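You operate a simulated robot arm through the tools that you are given. There is no shell and no other tool. Be economical: measure what you need, move in short steps, check, and stop when the job is done.

You run a simulated two-armed robot. Do the job below in one go: nothing can be reset, and whatever is moved stays where it is left.

Task
Take the steel block with the blue end and put it on top of the white block with the felt sole. Set the sliding stop of the flat vice to 90 mm. Take the small brush with the green back and put it on the top of the side shelf of the cylinder holder. Open the right door of the left low cabinet, fetch the small ring scroll with the teal dab and set it on the shelf of the left low cabinet and shut the door again. Pull the cloths drawer of the tool chest open. The order is free. Set down upright: small brush with the green back. The sliding stop of the flat vice goes toward x -1.0, y +0.0, z +0.0 (a direction in the base frame), to its stop.

Only the result counts: the job must be done as asked and must still hold three seconds after the hand-in. Knocking over, shifting, dropping, spilling or breaking anything else fails it. Flat cloth is picked up by pressing the open fingertips on it (5 to 10 N) and closing them slowly along it; thin cloth reads only 2 to 8 mm in the jaws.

Robot
Two 7-joint arms with two-finger parallel grippers on one trunk, on a base that drives. Base frame: it is fixed to the floor where the robot stands at the start and does not move with it; the origin is under the middle of the robot, x ahead of it, y to its left, z up. Readings come in m, degrees, newtons and seconds.
The left shoulder is at the start at [0.05, 0.165, 1.03], the right one opposite. With the tool pointing down near the work surface each hand reaches from about 0.1 to 0.6 m from the robot's upright axis, wherever it stands, measured 20 degrees to its own side. Places, roughly: cloths drawer of the tool chest [1.6, 2.1, 0.2]; right door of the left low cabinet [-0.3, 2, 0.5]; shelf of the left low cabinet [-0.5, 2.3, 0.5]; sliding stop of the flat vice [0.9, -0.3, 0.9]; small brush with the green back (5x4x5 cm) [0.8, -0.6, 0.9]; small ring scroll with the teal da (10x10x2 cm) [-1.1, 2.2, 0.5]; steel block with the blue end (4x6x3 cm) [0.7, -0.1, 0.9]; top of the side shelf of the cylinder holder (18x1 [-1.2, 0.62, 0.7]; white block with the felt sole (7x7x4 cm) [3.2, 2.2, 0.9]. Payload 3.91 kg a hand.
The tool frame of a hand sits at the grasp point between the pads (the TCP): z along the fingers, y along the line on which they close. The tips reach 0.03 m beyond it. The gripper opens to 0.11 m. The fingers are 0.02 m wide and 0.01 m thick; the gripper's body (0.048 by 0.112 m) begins 0.055 m behind the TCP.
Orientation is told as [roll, pitch, yaw] about the base's x, y, z axes, in that order, counted from this pose: with the fingers straight down and closing along the base's y, the tool's x points along the base's -x, its y along +y and its z along -z.

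Tools
- The arms move only by the tool send_rows. It takes "left_steps", "right_steps" or both (then of equal length, played together; a hand with none holds still); each is a list that holds one entry, the list of rows, each a list of 7 numbers: the shift along the tool's x, y, z in units of 25 mm (1.0 is 25 mm), then the turn, a rotation vector about the tool's x, y, z in units of 6 degrees (1.0 is 6 degrees), then the opening in per cent of the stroke, from 0 (shut) to 100 (fully open). In form: [[[tx, ty, tz, rx, ry, rz, grip], ...]]. A call has 1 to 10 rows; each row shifts and turns the commanded pose from where the row before left it, along the tool's axes as they then stand. A call with a number of a shift or a turn outside -1 to 1 is refused whole. A row lasts 0.2 s, in which the tool goes at most 0.05 m and 8.6 degrees; a call with a longer step from one row to the next is refused whole, and so is a gripper value outside its range. A pose out of reach is approached as far as the arm can. The call stops where the force on the tool passes 40 N (or 10 N more than at its start, if that is more) or the arm is blocked; 0.2 s more then pass. Each finger travels about 0.045 m/s and halts on what it meets, pressing with about 40 N; the grip force reading is that of the motor and also rises with nothing between the fingers. The clock runs only during rows and for 0.2 s after the last one: add rows that do not move to give the fingers time. It gives the time, the measured TCP pose, the force on the tool (base axes), the opening and the grip force at its end, in the units of the frame above (readings bear some noise), with the torque about the TCP (base axes, N m) and any sound that the robot's microphone picked up.
- Cameras (640 x 400 px; columns grow to the right, rows downward): "scene" is now at [0.1087, -0.042, 1.2569]; the picture's right is [-0.47, -0.88, 0.00], its down [-0.13, 0.07, -0.99] and it looks along [0.87, -0.46, -0.15] (base axes); focal length 269 px, centre (320, 200). "left" rides on the left gripper at [0.072, -0.017, -0.103] in its tool frame; the picture's right is [0.23, 0.97, 0.00], its down [-0.76, 0.18, -0.62] and it looks along [-0.61, 0.14, 0.78] (tool axes); focal length 222 px, centre (320, 200). "right" rides on the right gripper at [0.072, 0.017, -0.103] in its tool frame; the picture's right is [-0.23, 0.97, 0.00], its down [-0.76, -0.18, -0.62] and it looks along [-0.61, -0.14, 0.78] (tool axes); focal length 222 px, centre (320, 200). There is no depth. A picture from a camera that has moved, and an enlarged one, comes with that camera's place and axes in the base frame and with its lens. The place of the scene camera against the robot may be out by one fixed shift of up to 0.018 m in any direction.
- camera(camera): a new picture of that camera. It takes no simulated time.
- raise_lower(by): slides the trunk up (or, below 0, down) by that many m; the arms and the scene camera ride with it, the base frame stays. It gives what a move gives, with no picture.
- steer(legs): drives the robot by 1 to 6 legs, each [ahead, left, turn to the left] in m, m and degrees, along the robot's own axes; the way and the turn of a leg run together, so that a leg with both is an arc; at most 1.5 m and 180 degrees a leg. The arms and the cameras ride along, it lands a little off, and it stops where it bumps. It gives what a move gives.
- turn_head(pan, tilt): turns the head with the scene camera to pan (to the left, within 80 degrees either way) and tilt (down, from -29 to 69), counted from straight ahead of the robot. It gives what a move gives.
- zoom(camera, box): a new picture of the part [left, top, right, bottom] of that camera's present view, enlarged. It takes no simulated time.
- sign_off(): hands the job in; it is judged then, once.

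Go step by step. Nothing tells you exact positions but the pictures and the camera data: compare them with the known pose of the tool, close in by small moves and look again before you grip or let go. The budget is 165 turns and 130 pictures, counting those below and the enlarged ones. Unless the task says otherwise, let go and move clear before handing in.

The tools are called after "Request:" as name(argument=value, ...) on one line, values as JSON. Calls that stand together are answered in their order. send_rows: Moves the arms, as the interface text tells. Its arguments: {"type":"object","properties":{"left_steps":{"type":"array"},"right_steps":{"type":"array"}},"required":[]} The other tools are called the same way: raise_lower (by) slides the trunk up or down; steer (legs) drives the base; turn_head (pan, tilt) turns the head that bears the scene camera; camera (camera) takes a picture; zoom (camera, box) takes an enlarged picture of a part of a camera's view; sign_off () hands the job in.

At the start:

```text
clock: 0.0
left_ee_pos: [0.4172, -0.0119, 1.2122]
left_tool_rot: [0.0, 0.1, -0.1]
left_wrist_force: [-0.2, -0.2, -0.4]
left_ft_torque: [0.0, 0.02, 0.0]
left_finger_gap: 0.1104
left_gripper_force: 0.0
right_ee_pos: [0.3458, -0.3284, 1.2119]
right_tool_rot: [0.0, 0.0, 0.1]
right_wrist_force: [0.3, 0.5, 0.3]
right_ft_torque: [0.0, 0.04, 0.02]
right_finger_gap: 0.11
right_gripper_force: 0.0
trunk travel left (down, up): [-0.25, 0.253]
robot x, y, heading: [-0.0002, 0.0023, -0.1]
head pan, tilt: [-27.8, 8.7]
```

scene: 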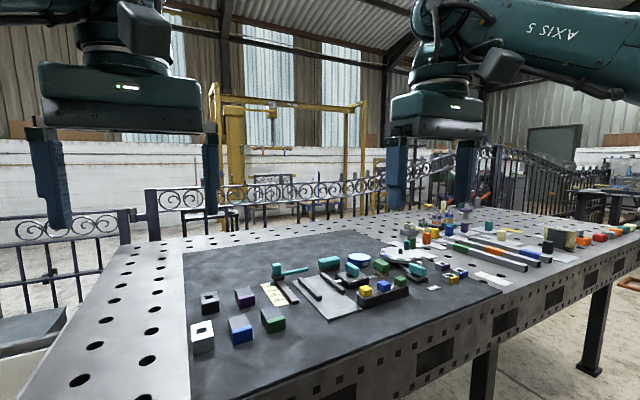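
right: 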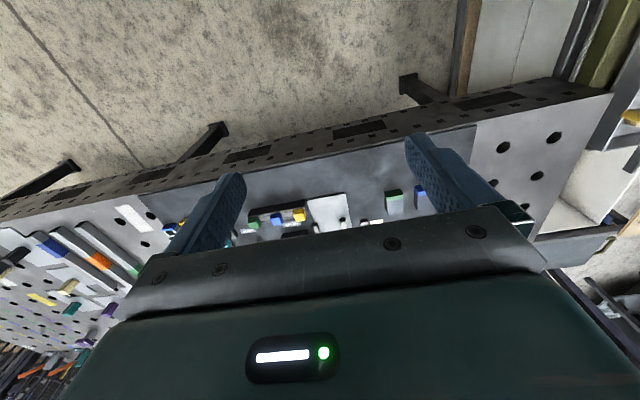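
left: 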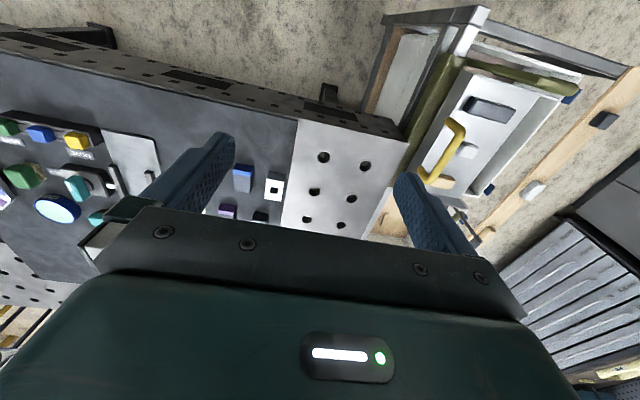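

I see the steel table with several blocks, a vice and brushes ahead. I'll zoom in to identify the blue-ended block, the vice and the green-backed brush.

Request:
zoom(camera="scene", box=[180, 230, 340, 360])

Request:
zoom(camera="scene", box=[300, 220, 500, 340])

```text
3.08 times, centred on (260, 295) of scene
camera zoom: at [0.1087, -0.042, 1.2569], right [-0.47, -0.88, 0.0], down [-0.13, 0.07, -0.99], along [0.87, -0.46, -0.15], focal length 826 px, centre (505, -92)
```

zoom: 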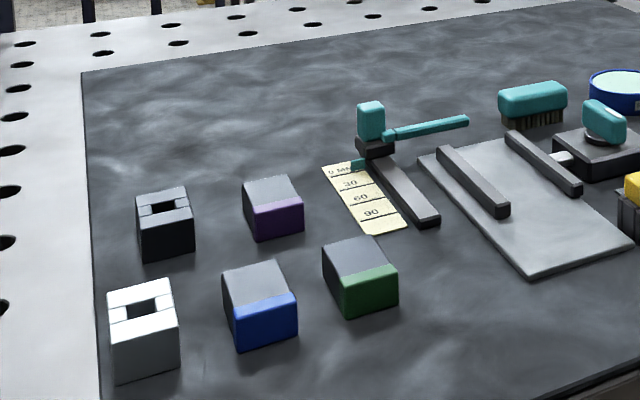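

```text
3.20 times, centred on (400, 280) of scene
camera zoom: at [0.1087, -0.042, 1.2569], right [-0.47, -0.88, 0.0], down [-0.13, 0.07, -0.99], along [0.87, -0.46, -0.15], focal length 860 px, centre (64, -56)
```

zoom: 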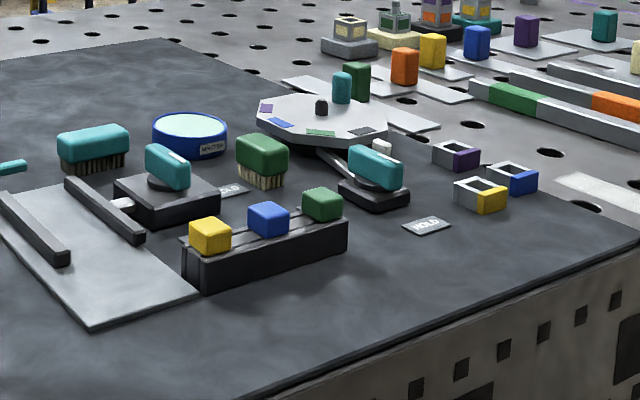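

The blue-ended block is near (0.67, -0.14), the vice stop near (0.87, -0.30) with its 0–90 scale running toward me, and the green brush is further right. I'll look down to judge how close I can drive to the table.

Request:
turn_head(pan=-20, tilt=65)

Request:
camera(camera="scene")

```text
clock: 1.2
left_ee_pos: [0.4159, -0.0117, 1.2127]
left_tool_rot: [0.0, 0.1, -0.1]
left_wrist_force: [0.2, 0.6, 0.1]
left_ft_torque: [0.01, 0.0, 0.02]
left_finger_gap: 0.11
left_gripper_force: 0.0
right_ee_pos: [0.3453, -0.3295, 1.2124]
right_tool_rot: [0.1, 0.0, 0.0]
right_wrist_force: [0.7, 0.1, -0.6]
right_ft_torque: [0.0, -0.02, 0.0]
right_finger_gap: 0.1101
right_gripper_force: 0.0
trunk travel left (down, up): [-0.25, 0.253]
robot x, y, heading: [0.0041, 0.0014, -0.1]
head pan, tilt: [-20.0, 65.0]
```

```text
124 pictures are left
camera scene: at [0.0838, -0.0195, 1.1749], right [-0.34, -0.94, 0.0], down [-0.85, 0.31, -0.42], along [0.4, -0.14, -0.91], focal length 269 px, centre (320, 200)
```

scene: 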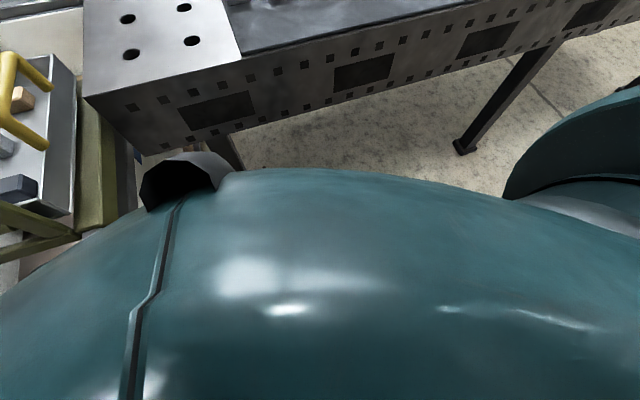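

The trunk front is around x≈0.2 and the table edge at about 0.45–0.5, so there is some 0.15 m of room; a cart stands to the front left. I'll shift right and a little ahead, then look again.

Request:
steer(legs=[[0, -0.25, 0], [0.1, 0, 0]])

Request:
turn_head(pan=0, tilt=45)

Request:
camera(camera="scene")

```text
clock: 4.8
left_ee_pos: [0.5156, -0.2641, 1.2126]
left_tool_rot: [0.1, 0.0, 0.0]
left_wrist_force: [0.4, 0.0, 0.7]
left_ft_torque: [0.01, 0.03, -0.01]
left_finger_gap: 0.1101
left_gripper_force: 0.1
right_ee_pos: [0.4459, -0.5807, 1.212]
right_tool_rot: [0.0, -0.1, 0.0]
right_wrist_force: [0.2, 0.0, -0.4]
right_ft_torque: [0.0, 0.01, 0.0]
right_finger_gap: 0.1097
right_gripper_force: 0.0
trunk travel left (down, up): [-0.25, 0.253]
robot x, y, heading: [0.1003, -0.2516, -0.0]
head pan, tilt: [-20.0, 65.0]
```

```text
clock: 5.7
left_ee_pos: [0.5157, -0.2652, 1.2123]
left_tool_rot: [-0.1, -0.1, 0.0]
left_wrist_force: [-1.3, 0.6, 1.4]
left_ft_torque: [-0.03, -0.03, 0.01]
left_finger_gap: 0.11
left_gripper_force: 0.1
right_ee_pos: [0.4457, -0.5815, 1.2111]
right_tool_rot: [0.1, -0.1, 0.1]
right_wrist_force: [-0.2, 1.0, 0.3]
right_ft_torque: [0.0, 0.0, -0.02]
right_finger_gap: 0.1101
right_gripper_force: 0.1
trunk travel left (down, up): [-0.25, 0.253]
robot x, y, heading: [0.1022, -0.2516, 0.2]
head pan, tilt: [0.0, 45.0]
```

```text
123 pictures are left
camera scene: at [0.2074, -0.2512, 1.1999], right [0.0, -1.0, 0.0], down [-0.71, 0.0, -0.71], along [0.71, 0.0, -0.71], focal length 269 px, centre (320, 200)
```

scene: 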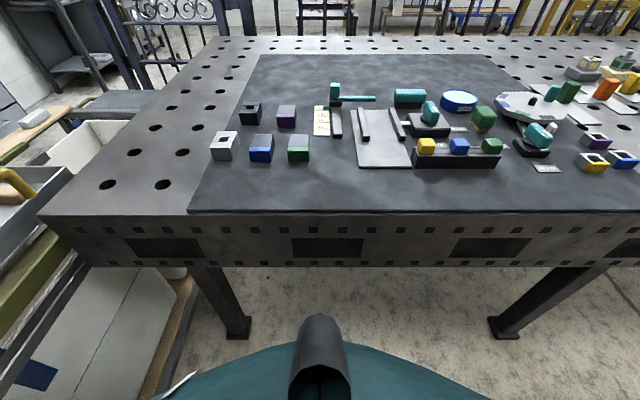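

The table edge is at x≈0.51 and my front at about 0.33, so I can close up by another 0.11 m. Then I'll zoom on the vice.

Request:
steer(legs=[[0.11, 0, 0]])

Request:
zoom(camera="scene", box=[200, 60, 440, 210])

```text
clock: 6.8
left_ee_pos: [0.6251, -0.2638, 1.2121]
left_tool_rot: [0.0, 0.0, 0.1]
left_wrist_force: [1.1, -1.2, -0.3]
left_ft_torque: [0.03, 0.02, 0.02]
left_finger_gap: 0.1101
left_gripper_force: 0.0
right_ee_pos: [0.5538, -0.5812, 1.2127]
right_tool_rot: [0.0, 0.0, 0.0]
right_wrist_force: [-0.5, -0.3, -0.5]
right_ft_torque: [0.0, 0.06, -0.01]
right_finger_gap: 0.1098
right_gripper_force: 0.1
trunk travel left (down, up): [-0.25, 0.253]
robot x, y, heading: [0.2076, -0.252, 0.3]
head pan, tilt: [0.0, 45.0]
```

```text
2.67 times, centred on (320, 135) of scene
camera zoom: at [0.3164, -0.251, 1.1998], right [0.0, -1.0, 0.0], down [-0.71, 0.0, -0.71], along [0.71, 0.0, -0.71], focal length 716 px, centre (320, 373)
```

zoom: 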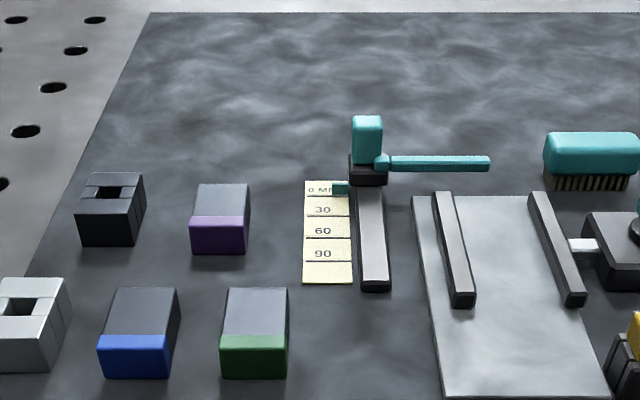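

The knob of the sliding stop sits near (0.85, -0.29), with the scale reading toward me. I'll move the left hand aside and bring the right hand over the vice.

Request:
send_rows(left_steps=[[[0.2, 1, 0, 0, 0, 0, 100], [0.2, 1, 0, 0, 0, 0, 100], [0.2, 1, 0, 0, 0, 0, 100], [0.2, 1, 0, 0, 0, 0, 100], [0.2, 1, 0, 0, 0, 0, 100], [0.2, 1, 0, 0, 0, 0, 100], [0.2, 1, 0, 0, 0, 0, 100], [0.2, 1, 0, 0, 0, 0, 100], [0.2, 1, 0, 0, 0, 0, 100], [0.2, 1, 0, 0, 0, 0, 100]]], right_steps=[[[-0.3, 1, 0, 0, 0, 0, 60], [-0.3, 1, 0, 0, 0, 0, 60], [-0.3, 1, 0, 0, 0, 0, 60], [-0.3, 1, 0, 0, 0, 0, 60], [-0.3, 1, 0, 0, 0, 0, 60], [-0.3, 1, 0, 0, 0, 0, 60], [-0.3, 1, 0, 0, 0, 0, 60], [-0.3, 1, 0, 0, 0, 0, 60], [-0.3, 1, 0, 0, 0, 0, 60], [-0.3, 1, 0, 0, 0, 0, 60]]])

Request:
send_rows(right_steps=[[[0, 0.4, 0, 0, -1, 0, 60], [0, 0.4, 0, 0, -1, 0, 60], [0, 0.4, 0, 0, -1, 0, 60], [0, 0.4, 0, 0, -1, 0, 60], [0, 0, 0, 0, -1, 0, 60], [0, 0, 0.5, 0, 0, 0, 60], [0, 0, 0.5, 0, 0, 0, 60]]])

Request:
camera(camera="right")

Request:
camera(camera="scene")

```text
clock: 9.0
left_ee_pos: [0.5734, -0.0134, 1.2111]
left_tool_rot: [-0.1, 0.1, 0.2]
left_wrist_force: [-0.3, 0.0, -0.4]
left_ft_torque: [0.03, 0.01, 0.0]
left_finger_gap: 0.1099
left_gripper_force: 0.1
right_ee_pos: [0.5833, -0.399, 1.1632]
right_tool_rot: [0.0, 0.0, -0.1]
right_wrist_force: [-0.4, -0.2, 0.1]
right_ft_torque: [-0.01, 0.03, -0.03]
right_finger_gap: 0.066
right_gripper_force: 0.0
right hand out of reach, approached as far as the arm can: row 6, 7, 8, 9, 10
trunk travel left (down, up): [-0.25, 0.253]
robot x, y, heading: [0.2101, -0.2493, 0.1]
head pan, tilt: [0.0, 45.0]
```

```text
clock: 10.6
left_ee_pos: [0.5746, -0.0134, 1.2118]
left_tool_rot: [0.0, -0.1, 0.2]
left_wrist_force: [-0.2, 0.3, -0.4]
left_ft_torque: [0.02, 0.0, -0.01]
left_finger_gap: 0.1098
left_gripper_force: 0.2
right_ee_pos: [0.5966, -0.3605, 1.1412]
right_tool_rot: [0.0, -30.1, 0.0]
right_wrist_force: [-0.9, 0.5, 0.1]
right_ft_torque: [-0.04, 0.01, -0.03]
right_finger_gap: 0.0659
right_gripper_force: 0.1
trunk travel left (down, up): [-0.25, 0.253]
robot x, y, heading: [0.2059, -0.2552, -0.0]
head pan, tilt: [0.0, 45.0]
```

```text
121 pictures are left
camera right: at [0.4819, -0.3429, 1.1944], right [0.2, 0.97, 0.11], down [0.35, -0.18, 0.92], along [0.92, -0.14, -0.37], focal length 222 px, centre (320, 200)
```

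right: 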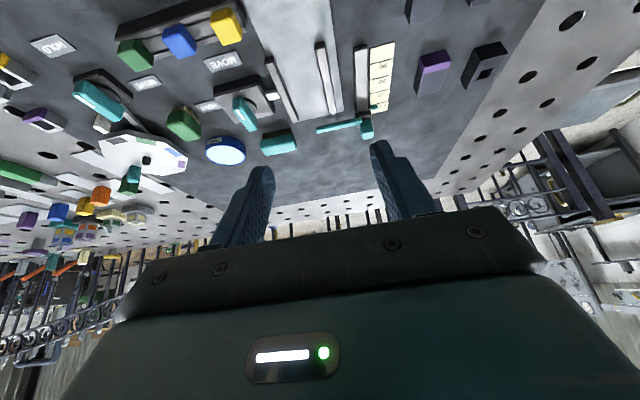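

```text
120 pictures are left
camera scene: at [0.3158, -0.251, 1.1999], right [0.0, -1.0, 0.0], down [-0.71, 0.0, -0.71], along [0.71, 0.0, -0.71], focal length 269 px, centre (320, 200)
```

scene: 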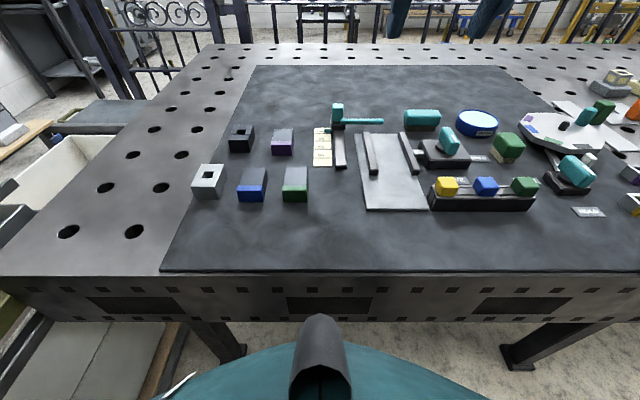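

The knob triangulates to about (0.85, -0.288, 0.92). I'll tilt the right hand to 45° and approach it from the front.

Request:
send_rows(right_steps=[[[0, 0.3, 0, 0, -0.833, 0, 70], [0, 0.3, 0, 0, -0.833, 0, 70], [0, 0.3, 0, 0, -0.834, 0, 70], [-0.15, 0.3, 1, 0, 0, 0, 70], [-0.15, 0.3, 1, 0, 0, 0, 70], [-0.15, 0.3, 1, 0, 0, 0, 70], [-0.15, 0.3, 1, 0, 0, 0, 70], [-0.15, 0.3, 1, 0, 0, 0, 70], [-0.15, 0.3, 1, 0, 0, 0, 70], [-0.15, 0.16, 1, 0, 0, 0, 70]]])

Request:
camera(camera="right")

Request:
camera(camera="scene")

```text
clock: 12.8
left_ee_pos: [0.5746, -0.0138, 1.2112]
left_tool_rot: [0.0, 0.0, 0.1]
left_wrist_force: [0.9, 0.3, -0.3]
left_ft_torque: [-0.03, -0.02, 0.02]
left_finger_gap: 0.11
left_gripper_force: 0.0
right_ee_pos: [0.7243, -0.3544, 1.0685]
right_tool_rot: [-0.1, -45.0, 0.1]
right_wrist_force: [-1.1, 0.5, -0.3]
right_ft_torque: [0.02, -0.04, 0.0]
right_finger_gap: 0.0768
right_gripper_force: 0.1
right hand out of reach, approached as far as the arm can: row 4, 5, 6, 7, 8, 9, 10
trunk travel left (down, up): [-0.25, 0.253]
robot x, y, heading: [0.2024, -0.2526, 0.2]
head pan, tilt: [0.0, 45.0]
```

```text
119 pictures are left
camera right: at [0.6, -0.3375, 1.0905], right [0.16, 0.97, 0.16], down [0.1, -0.18, 0.98], along [0.98, -0.14, -0.12], focal length 222 px, centre (320, 200)
```

right: 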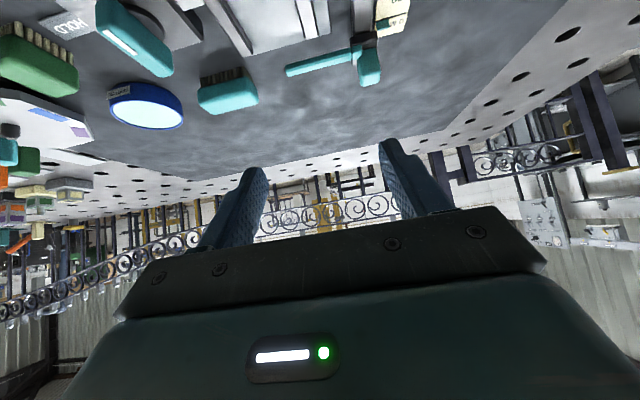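

```text
118 pictures are left
camera scene: at [0.3157, -0.251, 1.1999], right [0.0, -1.0, 0.0], down [-0.71, 0.0, -0.71], along [0.71, 0.0, -0.71], focal length 269 px, centre (320, 200)
```

scene: 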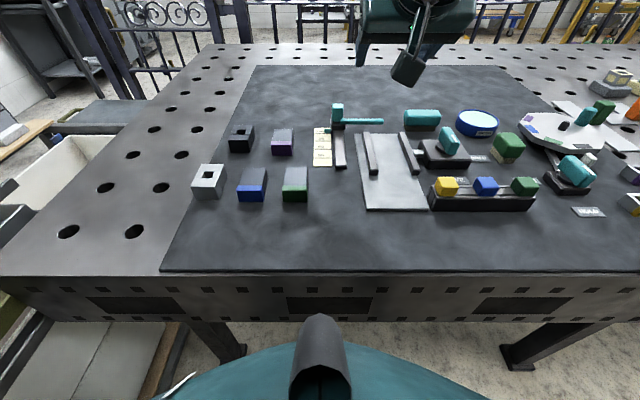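

The 45° pose is at the edge of reach, so I'll tilt further to 60°, which brings the wrist nearer, and lower the hand before advancing.

Request:
send_rows(right_steps=[[[0.4, 0, 0, 0, -0.833, 0, 70], [0.4, 0, 0, 0, -0.833, 0, 70], [0.4, 0, 0, 0, -0.834, 0, 70], [0.6, 0.3, 0, 0, 0, 0, 70], [0.6, 0.3, 0, 0, 0, 0, 70]]])

```text
clock: 14.0
left_ee_pos: [0.5741, -0.0138, 1.2119]
left_tool_rot: [0.0, 0.0, 0.1]
left_wrist_force: [-0.3, -0.2, -0.5]
left_ft_torque: [-0.01, 0.02, -0.01]
left_finger_gap: 0.1101
left_gripper_force: 0.0
right_ee_pos: [0.6907, -0.3385, 1.0207]
right_tool_rot: [0.0, -60.2, 0.0]
right_wrist_force: [0.0, -0.3, -0.3]
right_ft_torque: [0.0, -0.02, 0.0]
right_finger_gap: 0.0768
right_gripper_force: 0.0
trunk travel left (down, up): [-0.25, 0.253]
robot x, y, heading: [0.2096, -0.25, 0.4]
head pan, tilt: [0.0, 45.0]
```

Commands start from the measured pose, good. Now advance toward the knob.

Request:
send_rows(right_steps=[[[0.1, 0.4, 0, 0, 0, 0, 70], [0.1, 0.4, 0, 0, 0, 0, 70], [0.1, 0.4, 0.8, 0, 0, 0, 70], [0.1, 0.4, 0.8, 0, 0, 0, 70], [0.04, 0.4, 0.8, 0, 0, 0, 70], [0, 0, 0.8, 0, 0, 0, 70], [0, 0, 0.8, 0, 0, 0, 70], [0, 0, 0.8, 0, 0, 0, 70]]])

Request:
camera(camera="right")

Request:
zoom(camera="scene", box=[240, 40, 440, 190])

```text
clock: 15.8
left_ee_pos: [0.5742, -0.0148, 1.212]
left_tool_rot: [0.0, -0.1, 0.1]
left_wrist_force: [0.0, -0.3, 0.4]
left_ft_torque: [-0.01, 0.01, -0.03]
left_finger_gap: 0.1102
left_gripper_force: 0.1
right_ee_pos: [0.7799, -0.3644, 0.965]
right_tool_rot: [0.1, -60.0, 0.1]
right_wrist_force: [0.2, 0.0, 0.4]
right_ft_torque: [0.0, 0.02, -0.01]
right_finger_gap: 0.0768
right_gripper_force: 0.1
right hand out of reach, approached as far as the arm can: row 1, 2, 3, 4, 5, 6, 7, 8
trunk travel left (down, up): [-0.25, 0.253]
robot x, y, heading: [0.2066, -0.2524, 0.2]
head pan, tilt: [0.0, 45.0]
```

```text
117 pictures are left
camera right: at [0.6531, -0.3473, 0.9534], right [0.11, 0.97, 0.2], down [-0.16, -0.18, 0.97], along [0.98, -0.14, 0.14], focal length 222 px, centre (320, 200)
```

right: 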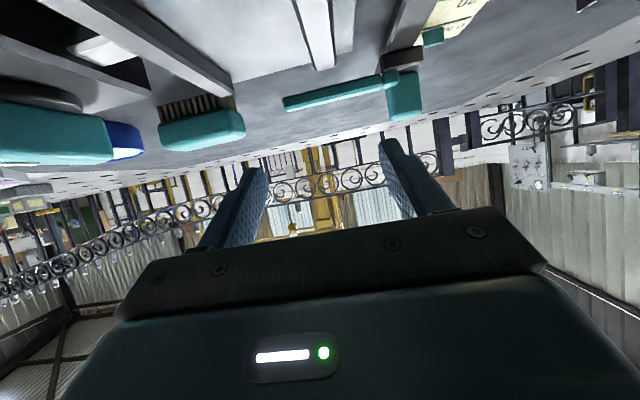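

```text
2.67 times, centred on (340, 115) of scene
camera zoom: at [0.3158, -0.251, 1.1999], right [0.0, -1.0, 0.0], down [-0.71, 0.0, -0.71], along [0.71, 0.0, -0.71], focal length 716 px, centre (267, 427)
```

zoom: 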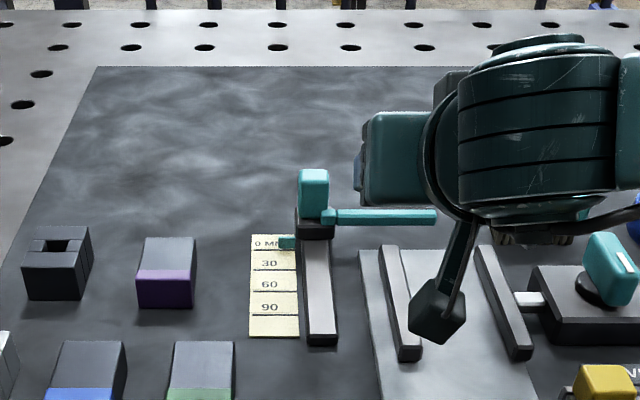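

The right arm is limited on its inner side, so I'll shift the whole robot 10 cm left so the knob lies ahead of that hand; the fingers stay clear short of the knob.

Request:
steer(legs=[[0, 0.1, 0]])

Request:
camera(camera="right")

Request:
zoom(camera="scene", box=[280, 40, 480, 190])

```text
clock: 17.4
left_ee_pos: [0.5741, 0.0852, 1.2106]
left_tool_rot: [0.1, -0.1, 0.1]
left_wrist_force: [-1.2, 0.6, -0.3]
left_ft_torque: [0.02, 0.0, -0.01]
left_finger_gap: 0.1102
left_gripper_force: 0.1
right_ee_pos: [0.7791, -0.2643, 0.9667]
right_tool_rot: [0.0, -60.0, 0.1]
right_wrist_force: [0.8, 1.0, -0.5]
right_ft_torque: [-0.01, 0.04, 0.01]
right_finger_gap: 0.077
right_gripper_force: 0.2
trunk travel left (down, up): [-0.25, 0.253]
robot x, y, heading: [0.2037, -0.1546, 0.1]
head pan, tilt: [0.0, 45.0]
```

```text
115 pictures are left
camera right: at [0.6528, -0.2476, 0.9535], right [0.11, 0.97, 0.2], down [-0.16, -0.18, 0.97], along [0.98, -0.14, 0.14], focal length 222 px, centre (320, 200)
```

right: 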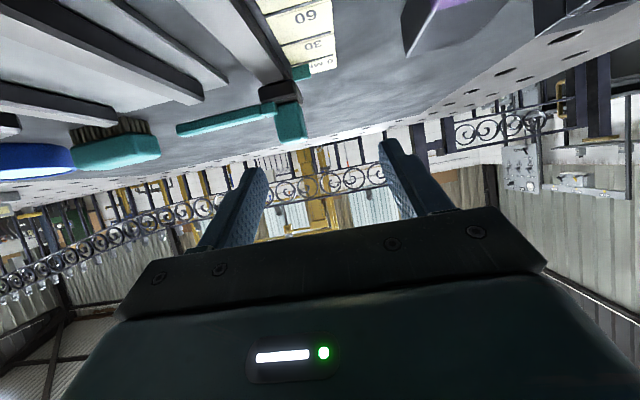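

```text
2.67 times, centred on (380, 115) of scene
camera zoom: at [0.3156, -0.1516, 1.1999], right [0.0, -1.0, 0.0], down [-0.71, 0.0, -0.71], along [0.71, 0.0, -0.71], focal length 716 px, centre (160, 427)
```

zoom: 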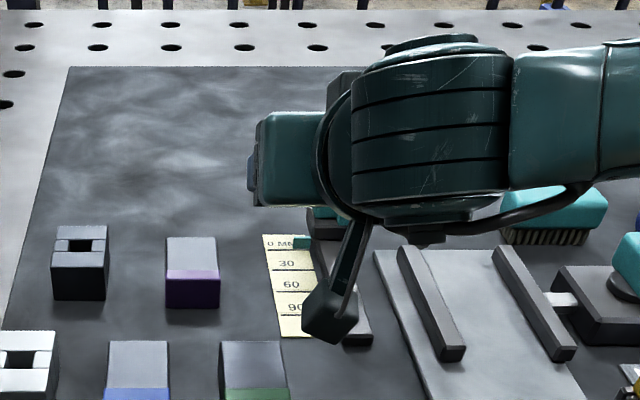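

The knob reads (0.85, -0.287), z 0.896–0.925. Closing in now with the open fingers straddling it.

Request:
send_rows(right_steps=[[[0.12, -0.46, 0, 0, 0, 0, 70], [0.12, -0.46, 0, 0, 0, 0, 70], [0, 0, 0.7, 0, 0, 0, 70], [0, 0, 0.75, 0, 0, 0, 70], [0, 0, 0.75, 0, 0, 0, 70], [0, 0, 0.75, 0, 0, 0, 70]]])

Request:
camera(camera="right")

```text
clock: 18.8
left_ee_pos: [0.5735, 0.0871, 1.2116]
left_tool_rot: [0.0, -0.1, 0.1]
left_wrist_force: [0.3, -0.1, 0.4]
left_ft_torque: [0.0, 0.01, 0.01]
left_finger_gap: 0.11
left_gripper_force: 0.1
right_ee_pos: [0.8303, -0.3035, 0.9296]
right_tool_rot: [0.1, -60.0, 0.1]
right_wrist_force: [-0.3, 0.1, 0.3]
right_ft_torque: [0.0, 0.01, 0.03]
right_finger_gap: 0.0771
right_gripper_force: 0.0
right hand out of reach, approached as far as the arm can: row 5, 6
trunk travel left (down, up): [-0.25, 0.253]
robot x, y, heading: [0.2115, -0.1537, 0.0]
head pan, tilt: [0.0, 45.0]
```

```text
113 pictures are left
camera right: at [0.7039, -0.2865, 0.9178], right [0.11, 0.97, 0.2], down [-0.16, -0.18, 0.97], along [0.98, -0.14, 0.13], focal length 222 px, centre (320, 200)
```

right: 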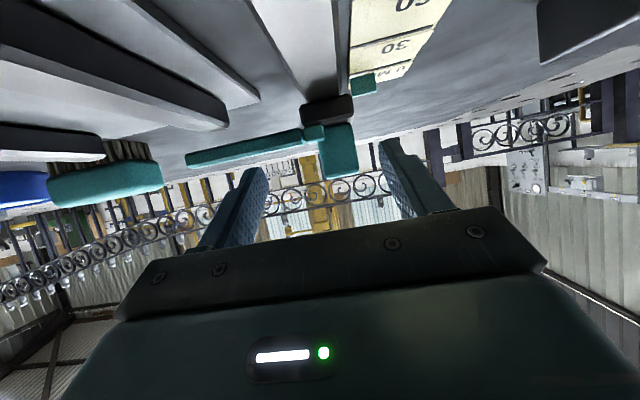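

The knob is between the fingers but slightly off-centre and the arm is at its reach limit, so I'll nudge the base 2 cm ahead and 1.5 cm left.

Request:
steer(legs=[[0.02, 0.015, 0]])

Request:
camera(camera="right")

```text
clock: 19.6
left_ee_pos: [0.5937, 0.1, 1.212]
left_tool_rot: [0.0, 0.0, 0.1]
left_wrist_force: [0.5, -0.2, -0.4]
left_ft_torque: [0.01, 0.02, -0.04]
left_finger_gap: 0.1098
left_gripper_force: 0.1
right_ee_pos: [0.8506, -0.2883, 0.9292]
right_tool_rot: [0.0, -59.9, 0.1]
right_wrist_force: [0.2, 0.4, 0.4]
right_ft_torque: [-0.01, 0.03, -0.02]
right_finger_gap: 0.0768
right_gripper_force: 0.0
trunk travel left (down, up): [-0.25, 0.253]
robot x, y, heading: [0.2235, -0.1391, 0.2]
head pan, tilt: [0.0, 45.0]
```

```text
112 pictures are left
camera right: at [0.7239, -0.2712, 0.9178], right [0.11, 0.97, 0.2], down [-0.16, -0.18, 0.97], along [0.98, -0.14, 0.13], focal length 222 px, centre (320, 200)
```

right: 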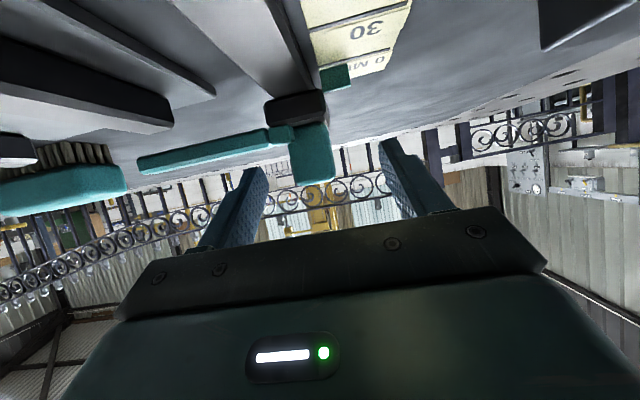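

The finger tips overlap the top part of the knob. I'll lower by 1 cm and close gently.

Request:
send_rows(right_steps=[[[0.2, 0, 0.1, 0, 0, 0, 70], [0.2, 0, 0.1, 0, 0, 0, 70], [0, 0, 0, 0, 0, 0, 45], [0, 0, 0, 0, 0, 0, 20], [0, 0, 0, 0, 0, 0, 10], [0, 0, 0, 0, 0, 0, 10], [0, 0, 0, 0, 0, 0, 10], [0, 0, 0, 0, 0, 0, 10]]])

Request:
camera(camera="right")

```text
clock: 21.4
left_ee_pos: [0.5939, 0.1019, 1.2119]
left_tool_rot: [0.0, 0.0, 0.1]
left_wrist_force: [0.4, -0.3, -0.2]
left_ft_torque: [-0.02, -0.02, -0.02]
left_finger_gap: 0.1101
left_gripper_force: 0.1
right_ee_pos: [0.8475, -0.2892, 0.9199]
right_tool_rot: [0.1, -59.9, 0.2]
right_wrist_force: [0.8, 6.2, -1.1]
right_ft_torque: [-0.22, -0.19, -0.47]
right_finger_gap: 0.0236
right_gripper_force: 45.4
right hand out of reach, approached as far as the arm can: row 2
trunk travel left (down, up): [-0.25, 0.253]
robot x, y, heading: [0.2247, -0.1343, 0.1]
head pan, tilt: [0.0, 45.0]
```

```text
111 pictures are left
camera right: at [0.721, -0.2734, 0.9081], right [0.11, 0.97, 0.2], down [-0.16, -0.18, 0.97], along [0.98, -0.14, 0.13], focal length 222 px, centre (320, 200)
```

right: 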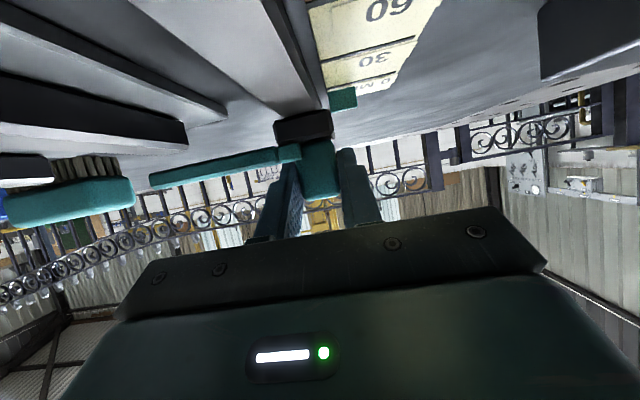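

The knob is gripped (24 mm). Now I pull straight toward -x by about 75 mm, then read the scale.

Request:
send_rows(right_steps=[[[0.3, 0, -0.52, 0, 0, 0, 10], [0.3, 0, -0.52, 0, 0, 0, 10], [0.3, 0, -0.52, 0, 0, 0, 10], [0.3, 0, -0.52, 0, 0, 0, 10], [0.3, 0, -0.52, 0, 0, 0, 10], [0, 0, 0, 0, 0, 0, 10]]])

Request:
camera(camera="right")

Request:
zoom(camera="scene", box=[280, 60, 480, 200])

```text
clock: 22.8
left_ee_pos: [0.5942, 0.1039, 1.2116]
left_tool_rot: [-0.2, 0.1, 0.1]
left_wrist_force: [0.5, 1.0, 0.3]
left_ft_torque: [0.04, 0.0, -0.01]
left_finger_gap: 0.1101
left_gripper_force: 0.0
right_ee_pos: [0.7712, -0.2896, 0.9196]
right_tool_rot: [0.0, -60.1, 0.2]
right_wrist_force: [-1.1, 10.2, 0.6]
right_ft_torque: [0.03, 0.06, -0.46]
right_finger_gap: 0.0237
right_gripper_force: 45.1
trunk travel left (down, up): [-0.25, 0.253]
robot x, y, heading: [0.2317, -0.1393, -0.1]
head pan, tilt: [0.0, 45.0]
```

```text
110 pictures are left
camera right: at [0.6457, -0.2732, 0.908], right [0.11, 0.97, 0.2], down [-0.16, -0.18, 0.97], along [0.98, -0.14, 0.14], focal length 222 px, centre (320, 200)
```

right: 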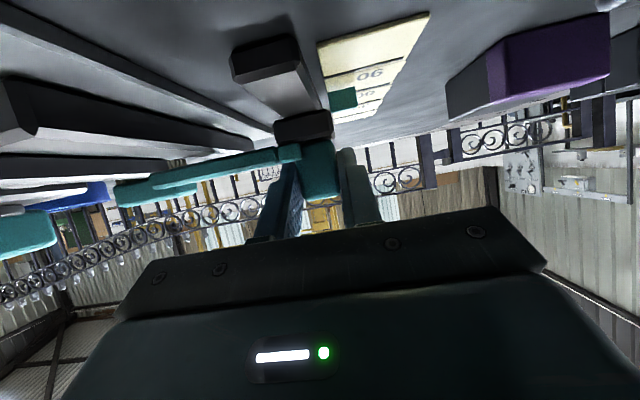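

```text
2.86 times, centred on (380, 130) of scene
camera zoom: at [0.3352, -0.1359, 1.2], right [0.0, -1.0, 0.0], down [-0.71, 0.0, -0.71], along [0.71, 0.0, -0.71], focal length 768 px, centre (149, 400)
```

zoom: 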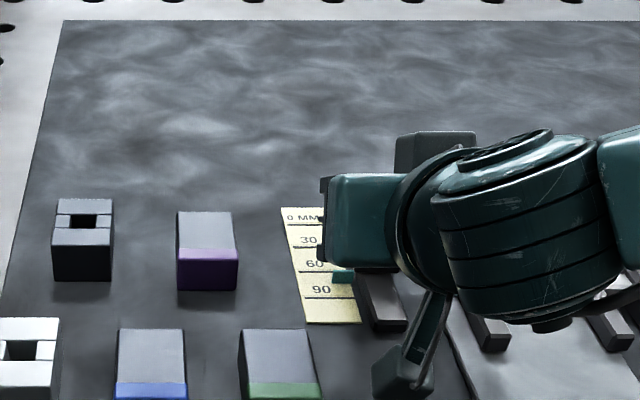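

The stop slides freely; I'm at roughly 76 mm of travel. Another ~14 mm should bring it to 90, then I check the pointer against the line.

Request:
send_rows(right_steps=[[[0.14, 0, -0.24, 0, 0, 0, 10], [0.14, 0, -0.24, 0, 0, 0, 10], [0, 0, 0, 0, 0, 0, 10]]])

Request:
zoom(camera="scene", box=[350, 100, 430, 160])

Request:
zoom(camera="right", box=[260, 0, 460, 130])

```text
clock: 23.6
left_ee_pos: [0.5927, 0.1013, 1.2124]
left_tool_rot: [0.0, 0.0, 0.2]
left_wrist_force: [0.6, -0.3, -0.3]
left_ft_torque: [0.04, -0.02, 0.0]
left_finger_gap: 0.11
left_gripper_force: 0.2
right_ee_pos: [0.757, -0.2885, 0.92]
right_tool_rot: [0.0, -60.0, 0.2]
right_wrist_force: [-4.3, 10.2, -2.1]
right_ft_torque: [0.03, -1.0, -0.37]
right_finger_gap: 0.024
right_gripper_force: 45.3
trunk travel left (down, up): [-0.25, 0.253]
robot x, y, heading: [0.2288, -0.1401, 0.2]
head pan, tilt: [0.0, 45.0]
```

```text
6.67 times, centred on (390, 130) of scene
camera zoom: at [0.335, -0.136, 1.1999], right [0.0, -1.0, 0.0], down [-0.71, 0.0, -0.71], along [0.71, 0.0, -0.71], focal length 1791 px, centre (-147, 667)
```

zoom: 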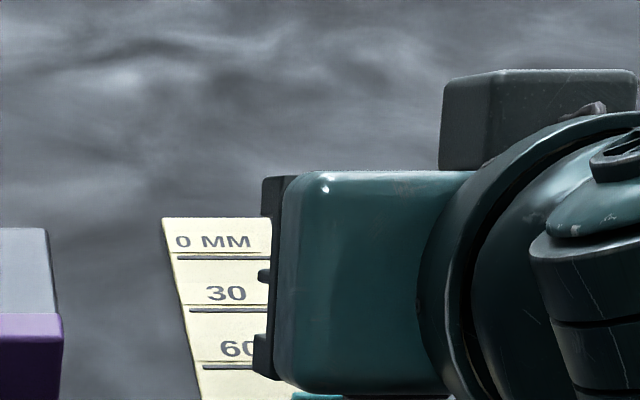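

```text
3.08 times, centred on (360, 65) of right
camera zoom: at [0.6315, -0.2732, 0.908], right [0.11, 0.97, 0.2], down [-0.16, -0.18, 0.97], along [0.98, -0.14, 0.14], focal length 684 px, centre (197, 615)
```

zoom: 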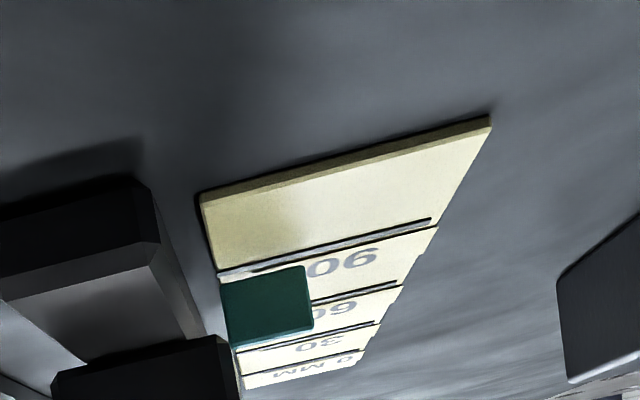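

Request:
zoom(camera="scene", box=[350, 120, 430, 180])

```text
6.67 times, centred on (390, 150) of scene
camera zoom: at [0.335, -0.136, 1.1999], right [0.0, -1.0, 0.0], down [-0.71, 0.0, -0.71], along [0.71, 0.0, -0.71], focal length 1791 px, centre (-147, 533)
```

zoom: 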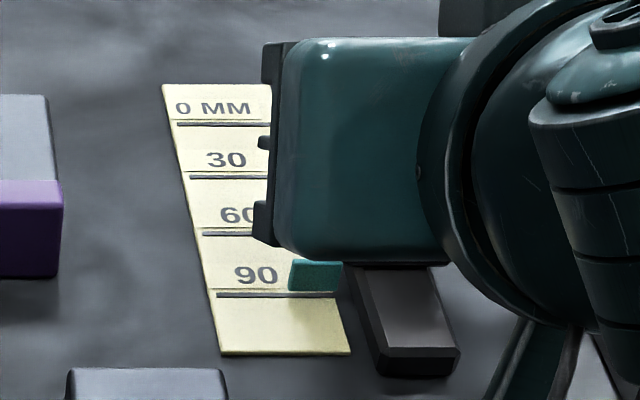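

The pointer is within a millimetre or so of the 90 line. I'll pull a few more millimetres to feel whether the stop is already reached.

Request:
send_rows(right_steps=[[[0.04, 0, -0.07, 0, 0, 0, 10], [0, 0, 0, 0, 0, 0, 10]]])

```text
clock: 24.2
left_ee_pos: [0.5947, 0.1021, 1.2114]
left_tool_rot: [-0.1, 0.0, 0.1]
left_wrist_force: [1.7, 0.1, 0.2]
left_ft_torque: [0.03, -0.01, -0.02]
left_finger_gap: 0.1099
left_gripper_force: 0.1
right_ee_pos: [0.7567, -0.29, 0.919]
right_tool_rot: [0.0, -60.0, 0.2]
right_wrist_force: [4.3, 11.5, -4.1]
right_ft_torque: [0.17, -0.78, -0.07]
right_finger_gap: 0.0236
right_gripper_force: 45.3
trunk travel left (down, up): [-0.25, 0.253]
robot x, y, heading: [0.2243, -0.138, 0.3]
head pan, tilt: [0.0, 45.0]
```

Request:
send_rows(right_steps=[[[0.06, 0, -0.104, 0, 0, 0, 10], [0, 0, 0, 0, 0, 0, 10]]])

Request:
zoom(camera="scene", box=[350, 120, 430, 180])

```text
clock: 24.8
left_ee_pos: [0.5961, 0.1025, 1.2107]
left_tool_rot: [-0.1, 0.1, 0.1]
left_wrist_force: [-0.2, 0.2, 0.0]
left_ft_torque: [-0.01, 0.0, 0.02]
left_finger_gap: 0.11
left_gripper_force: 0.0
right_ee_pos: [0.7552, -0.29, 0.9194]
right_tool_rot: [-0.2, -60.0, 0.1]
right_wrist_force: [16.5, 13.8, 1.3]
right_ft_torque: [-0.1, 1.18, -0.1]
right_finger_gap: 0.0241
right_gripper_force: 45.6
trunk travel left (down, up): [-0.25, 0.253]
robot x, y, heading: [0.2287, -0.1389, 0.3]
head pan, tilt: [0.0, 45.0]
```

```text
6.67 times, centred on (390, 150) of scene
camera zoom: at [0.337, -0.1355, 1.1998], right [0.0, -1.0, 0.0], down [-0.71, 0.0, -0.71], along [0.71, 0.0, -0.71], focal length 1791 px, centre (-147, 533)
```

zoom: 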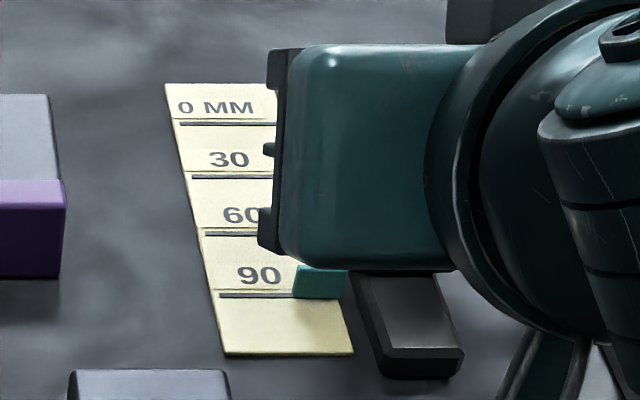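

The pull now meets clear resistance, so the stop seems reached. I'll release, back off and read the pointer from a clear view.

Request:
send_rows(right_steps=[[[0, 0, 0, 0, 0, 0, 30], [0, 0, 0, 0, 0, 0, 60], [0, 0, 0, 0, 0, 0, 60], [0, 0, 0, 0, 0, 0, 60], [-0.4, 0, -0.6, 0, 0, 0, 60], [-0.4, 0, -0.8, 0, 0, 0, 60], [-0.4, -0.5, -0.8, 0, 0, 0, 60], [-0.4, -1, -0.8, 0, 0, 0, 60], [-0.4, -1, -0.8, 0, 0, 0, 60], [-0.4, -1, -0.8, 0, 0, 0, 60]]])

Request:
zoom(camera="scene", box=[340, 100, 440, 170])

```text
clock: 27.0
left_ee_pos: [0.5934, 0.1006, 1.2119]
left_tool_rot: [0.0, -0.1, 0.2]
left_wrist_force: [-0.2, 0.4, -0.4]
left_ft_torque: [-0.02, -0.02, -0.02]
left_finger_gap: 0.1097
left_gripper_force: 0.2
right_ee_pos: [0.684, -0.3803, 1.0291]
right_tool_rot: [0.2, -60.0, 0.1]
right_wrist_force: [-0.2, 0.1, -0.5]
right_ft_torque: [0.02, -0.02, 0.02]
right_finger_gap: 0.0658
right_gripper_force: 0.1
trunk travel left (down, up): [-0.25, 0.253]
robot x, y, heading: [0.2313, -0.1387, 0.3]
head pan, tilt: [0.0, 45.0]
```

```text
5.71 times, centred on (390, 135) of scene
camera zoom: at [0.335, -0.1372, 1.2], right [0.0, -1.0, 0.0], down [-0.71, 0.0, -0.71], along [0.71, 0.0, -0.71], focal length 1535 px, centre (-80, 571)
```

zoom: 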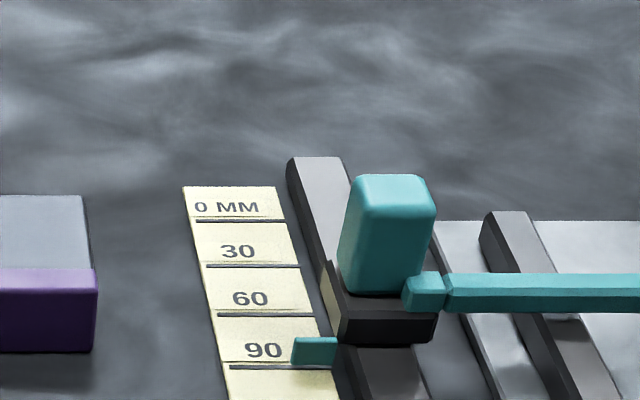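

The pointer rests by the 90 line, with the same offset it had at 0, so the vice is set. Next the left hand goes above the blue-ended block.

Request:
send_rows(left_steps=[[[-0.32, -0.95, 0.6, 0, 0, 0, 100], [-0.32, -0.95, 0.6, 0, 0, 0, 100], [-0.32, -0.95, 0.6, 0, 0, 0, 100], [-0.32, -0.95, 0.6, 0, 0, 0, 100], [-0.32, -0.95, 0.6, 0, 0, 0, 100], [-0.32, -0.95, 0.6, 0, 0, 0, 100], [-0.32, -0.95, 0.6, 0, 0, 0, 100], [-0.2, -0.95, 0.6, 0, 0, 0, 100], [-0.2, -0.95, 0.6, 0, 0, 0, 100], [-0.2, -0.95, 0.6, 0, 0, 0, 100]]])

Request:
camera(camera="left")

Request:
camera(camera="scene")

```text
clock: 29.2
left_ee_pos: [0.6665, -0.139, 1.0617]
left_tool_rot: [0.0, 0.0, 0.0]
left_wrist_force: [0.0, -0.1, -0.9]
left_ft_torque: [0.02, -0.04, 0.02]
left_finger_gap: 0.1097
left_gripper_force: 0.1
right_ee_pos: [0.6842, -0.3778, 1.0283]
right_tool_rot: [0.1, -60.0, 0.1]
right_wrist_force: [0.1, -0.5, 0.7]
right_ft_torque: [0.03, -0.01, -0.02]
right_finger_gap: 0.0659
right_gripper_force: 0.0
trunk travel left (down, up): [-0.25, 0.253]
robot x, y, heading: [0.2282, -0.1377, 0.2]
head pan, tilt: [0.0, 45.0]
```

```text
103 pictures are left
camera left: at [0.5936, -0.1546, 1.1654], right [-0.23, 0.97, 0.0], down [0.76, 0.18, 0.62], along [0.61, 0.14, -0.78], focal length 222 px, centre (320, 200)
```

left: 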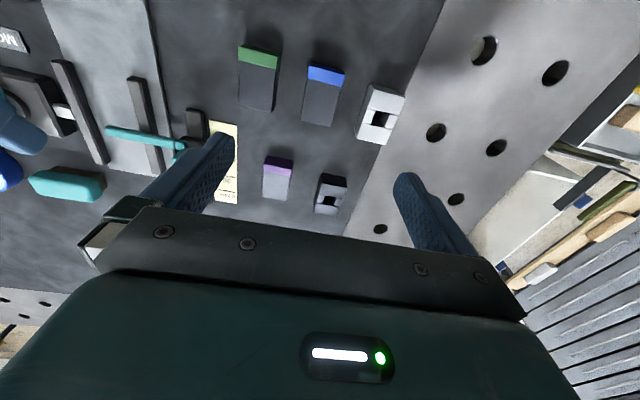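

```text
102 pictures are left
camera scene: at [0.3355, -0.1371, 1.1999], right [0.0, -1.0, 0.0], down [-0.71, 0.0, -0.71], along [0.71, 0.0, -0.71], focal length 269 px, centre (320, 200)
```

scene: 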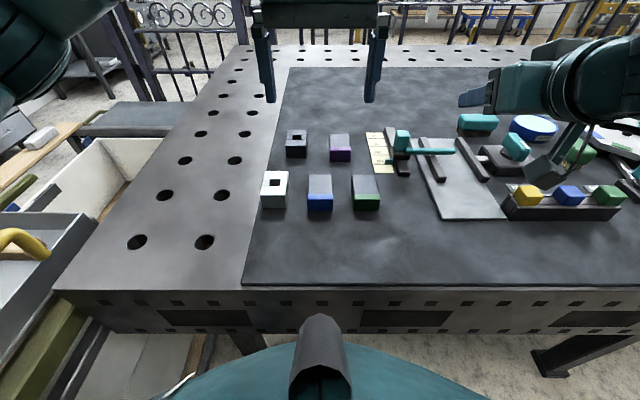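

The block is at (0.66, -0.138), 4 cm wide along y, with about 3 cm gaps to its neighbours. I'll narrow the jaws to ~6 cm and descend partway.

Request:
send_rows(left_steps=[[[0.26, 0.04, 0, 0, 0, 0, 56], [0, 0, 0, 0, 0, 0, 56], [0, 0, 0.8, 0, 0, 0, 56], [0, 0, 0.8, 0, 0, 0, 56], [0, 0, 0.8, 0, 0, 0, 56], [0, 0, 0.8, 0, 0, 0, 56], [0, 0, 0.6, 0, 0, 0, 56]]])

Request:
camera(camera="left")

Request:
zoom(camera="scene", box=[220, 100, 420, 230])

```text
clock: 30.8
left_ee_pos: [0.659, -0.1369, 0.9661]
left_tool_rot: [-0.1, 0.0, 0.1]
left_wrist_force: [-0.1, -0.3, -0.8]
left_ft_torque: [0.05, -0.02, -0.01]
left_finger_gap: 0.0614
left_gripper_force: 0.0
right_ee_pos: [0.6832, -0.3788, 1.0294]
right_tool_rot: [0.1, -60.0, 0.1]
right_wrist_force: [0.2, -0.2, -0.3]
right_ft_torque: [0.02, -0.01, 0.01]
right_finger_gap: 0.0659
right_gripper_force: 0.1
trunk travel left (down, up): [-0.25, 0.253]
robot x, y, heading: [0.2292, -0.1362, -0.1]
head pan, tilt: [0.0, 45.0]
```

```text
101 pictures are left
camera left: at [0.586, -0.1533, 1.0691], right [-0.23, 0.97, 0.0], down [0.76, 0.18, 0.62], along [0.61, 0.14, -0.78], focal length 222 px, centre (320, 200)
```

left: 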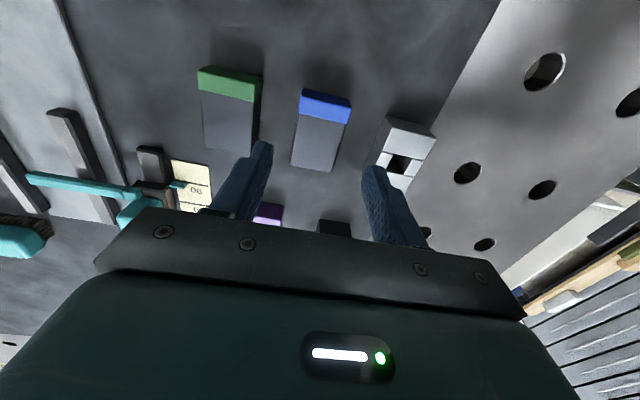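

```text
3.08 times, centred on (320, 165) of scene
camera zoom: at [0.3354, -0.1369, 1.1999], right [0.0, -1.0, 0.0], down [-0.71, 0.0, -0.71], along [0.71, 0.0, -0.71], focal length 826 px, centre (320, 308)
```

zoom: 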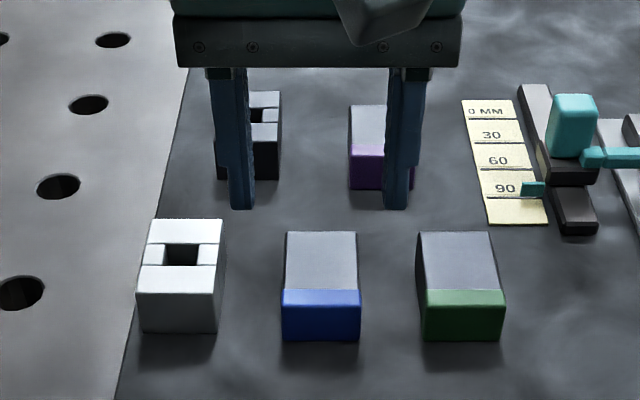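

Aligned over the block. Descend to grip height and close.

Request:
send_rows(left_steps=[[[0, -0.04, 0.8, 0, 0, 0, 56], [0, 0, 0.8, 0, 0, 0, 56], [0, 0, 0.75, 0, 0, 0, 56], [0, 0, 0, 0, 0, 0, 20], [0, 0, 0, 0, 0, 0, 20], [0, 0, 0, 0, 0, 0, 20], [0, 0, 0, 0, 0, 0, 20]]])

Request:
camera(camera="left")

```text
clock: 32.4
left_ee_pos: [0.6591, -0.1372, 0.9077]
left_tool_rot: [-0.1, 0.0, 0.1]
left_wrist_force: [0.5, -1.2, 0.7]
left_ft_torque: [-0.12, -0.12, -0.04]
left_finger_gap: 0.0397
left_gripper_force: 40.2
right_ee_pos: [0.6835, -0.378, 1.0289]
right_tool_rot: [0.1, -59.9, 0.1]
right_wrist_force: [0.7, 0.3, -0.3]
right_ft_torque: [0.0, 0.02, -0.01]
right_finger_gap: 0.0661
right_gripper_force: 0.0
trunk travel left (down, up): [-0.25, 0.253]
robot x, y, heading: [0.2303, -0.1394, 0.1]
head pan, tilt: [0.0, 45.0]
```

```text
99 pictures are left
camera left: at [0.5867, -0.1543, 1.0101], right [-0.23, 0.97, 0.0], down [0.76, 0.18, 0.62], along [0.61, 0.14, -0.78], focal length 222 px, centre (320, 200)
```

left: 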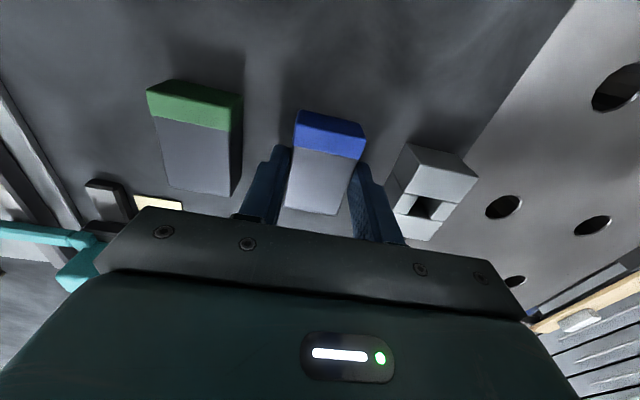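

Block gripped (39.7 mm). I'll lift it and draw it back.

Request:
send_rows(left_steps=[[[0, 0, -0.5, 0, 0, 0, 20], [0, 0, -1, 0, 0, 0, 20], [0, 0, -1, 0, 0, 0, 20], [0, 0, -1, 0, 0, 0, 20], [0, 0.3, -1, 0, 0, 0, 20], [0.5, 0.5, -1, 0, 0, 0, 20], [0.5, 0.5, -1, 0, 0, 0, 20], [0.8, 0.5, -0.6, 0, 0, 0, 20], [0.8, 0.5, 0, 0, 0, 0, 20], [0.8, 0.5, 0, 0, 0, 0, 20]]])

Request:
camera(camera="scene")

```text
clock: 34.6
left_ee_pos: [0.5733, -0.0672, 1.0869]
left_tool_rot: [0.0, 0.0, 0.1]
left_wrist_force: [-0.3, 0.6, -4.5]
left_ft_torque: [0.0, -0.01, -0.01]
left_finger_gap: 0.0397
left_gripper_force: 39.9
right_ee_pos: [0.6836, -0.3779, 1.0288]
right_tool_rot: [0.0, -60.0, 0.1]
right_wrist_force: [-0.2, -0.1, -0.2]
right_ft_torque: [0.01, 0.0, -0.01]
right_finger_gap: 0.0659
right_gripper_force: 0.0
trunk travel left (down, up): [-0.25, 0.253]
robot x, y, heading: [0.2258, -0.1387, 0.2]
head pan, tilt: [0.0, 45.0]
```

```text
98 pictures are left
camera scene: at [0.3355, -0.1366, 1.1999], right [0.0, -1.0, 0.0], down [-0.71, 0.0, -0.71], along [0.71, 0.0, -0.71], focal length 269 px, centre (320, 200)
```

scene: 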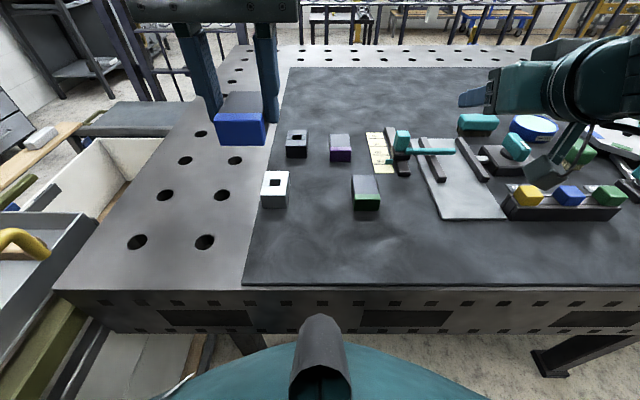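

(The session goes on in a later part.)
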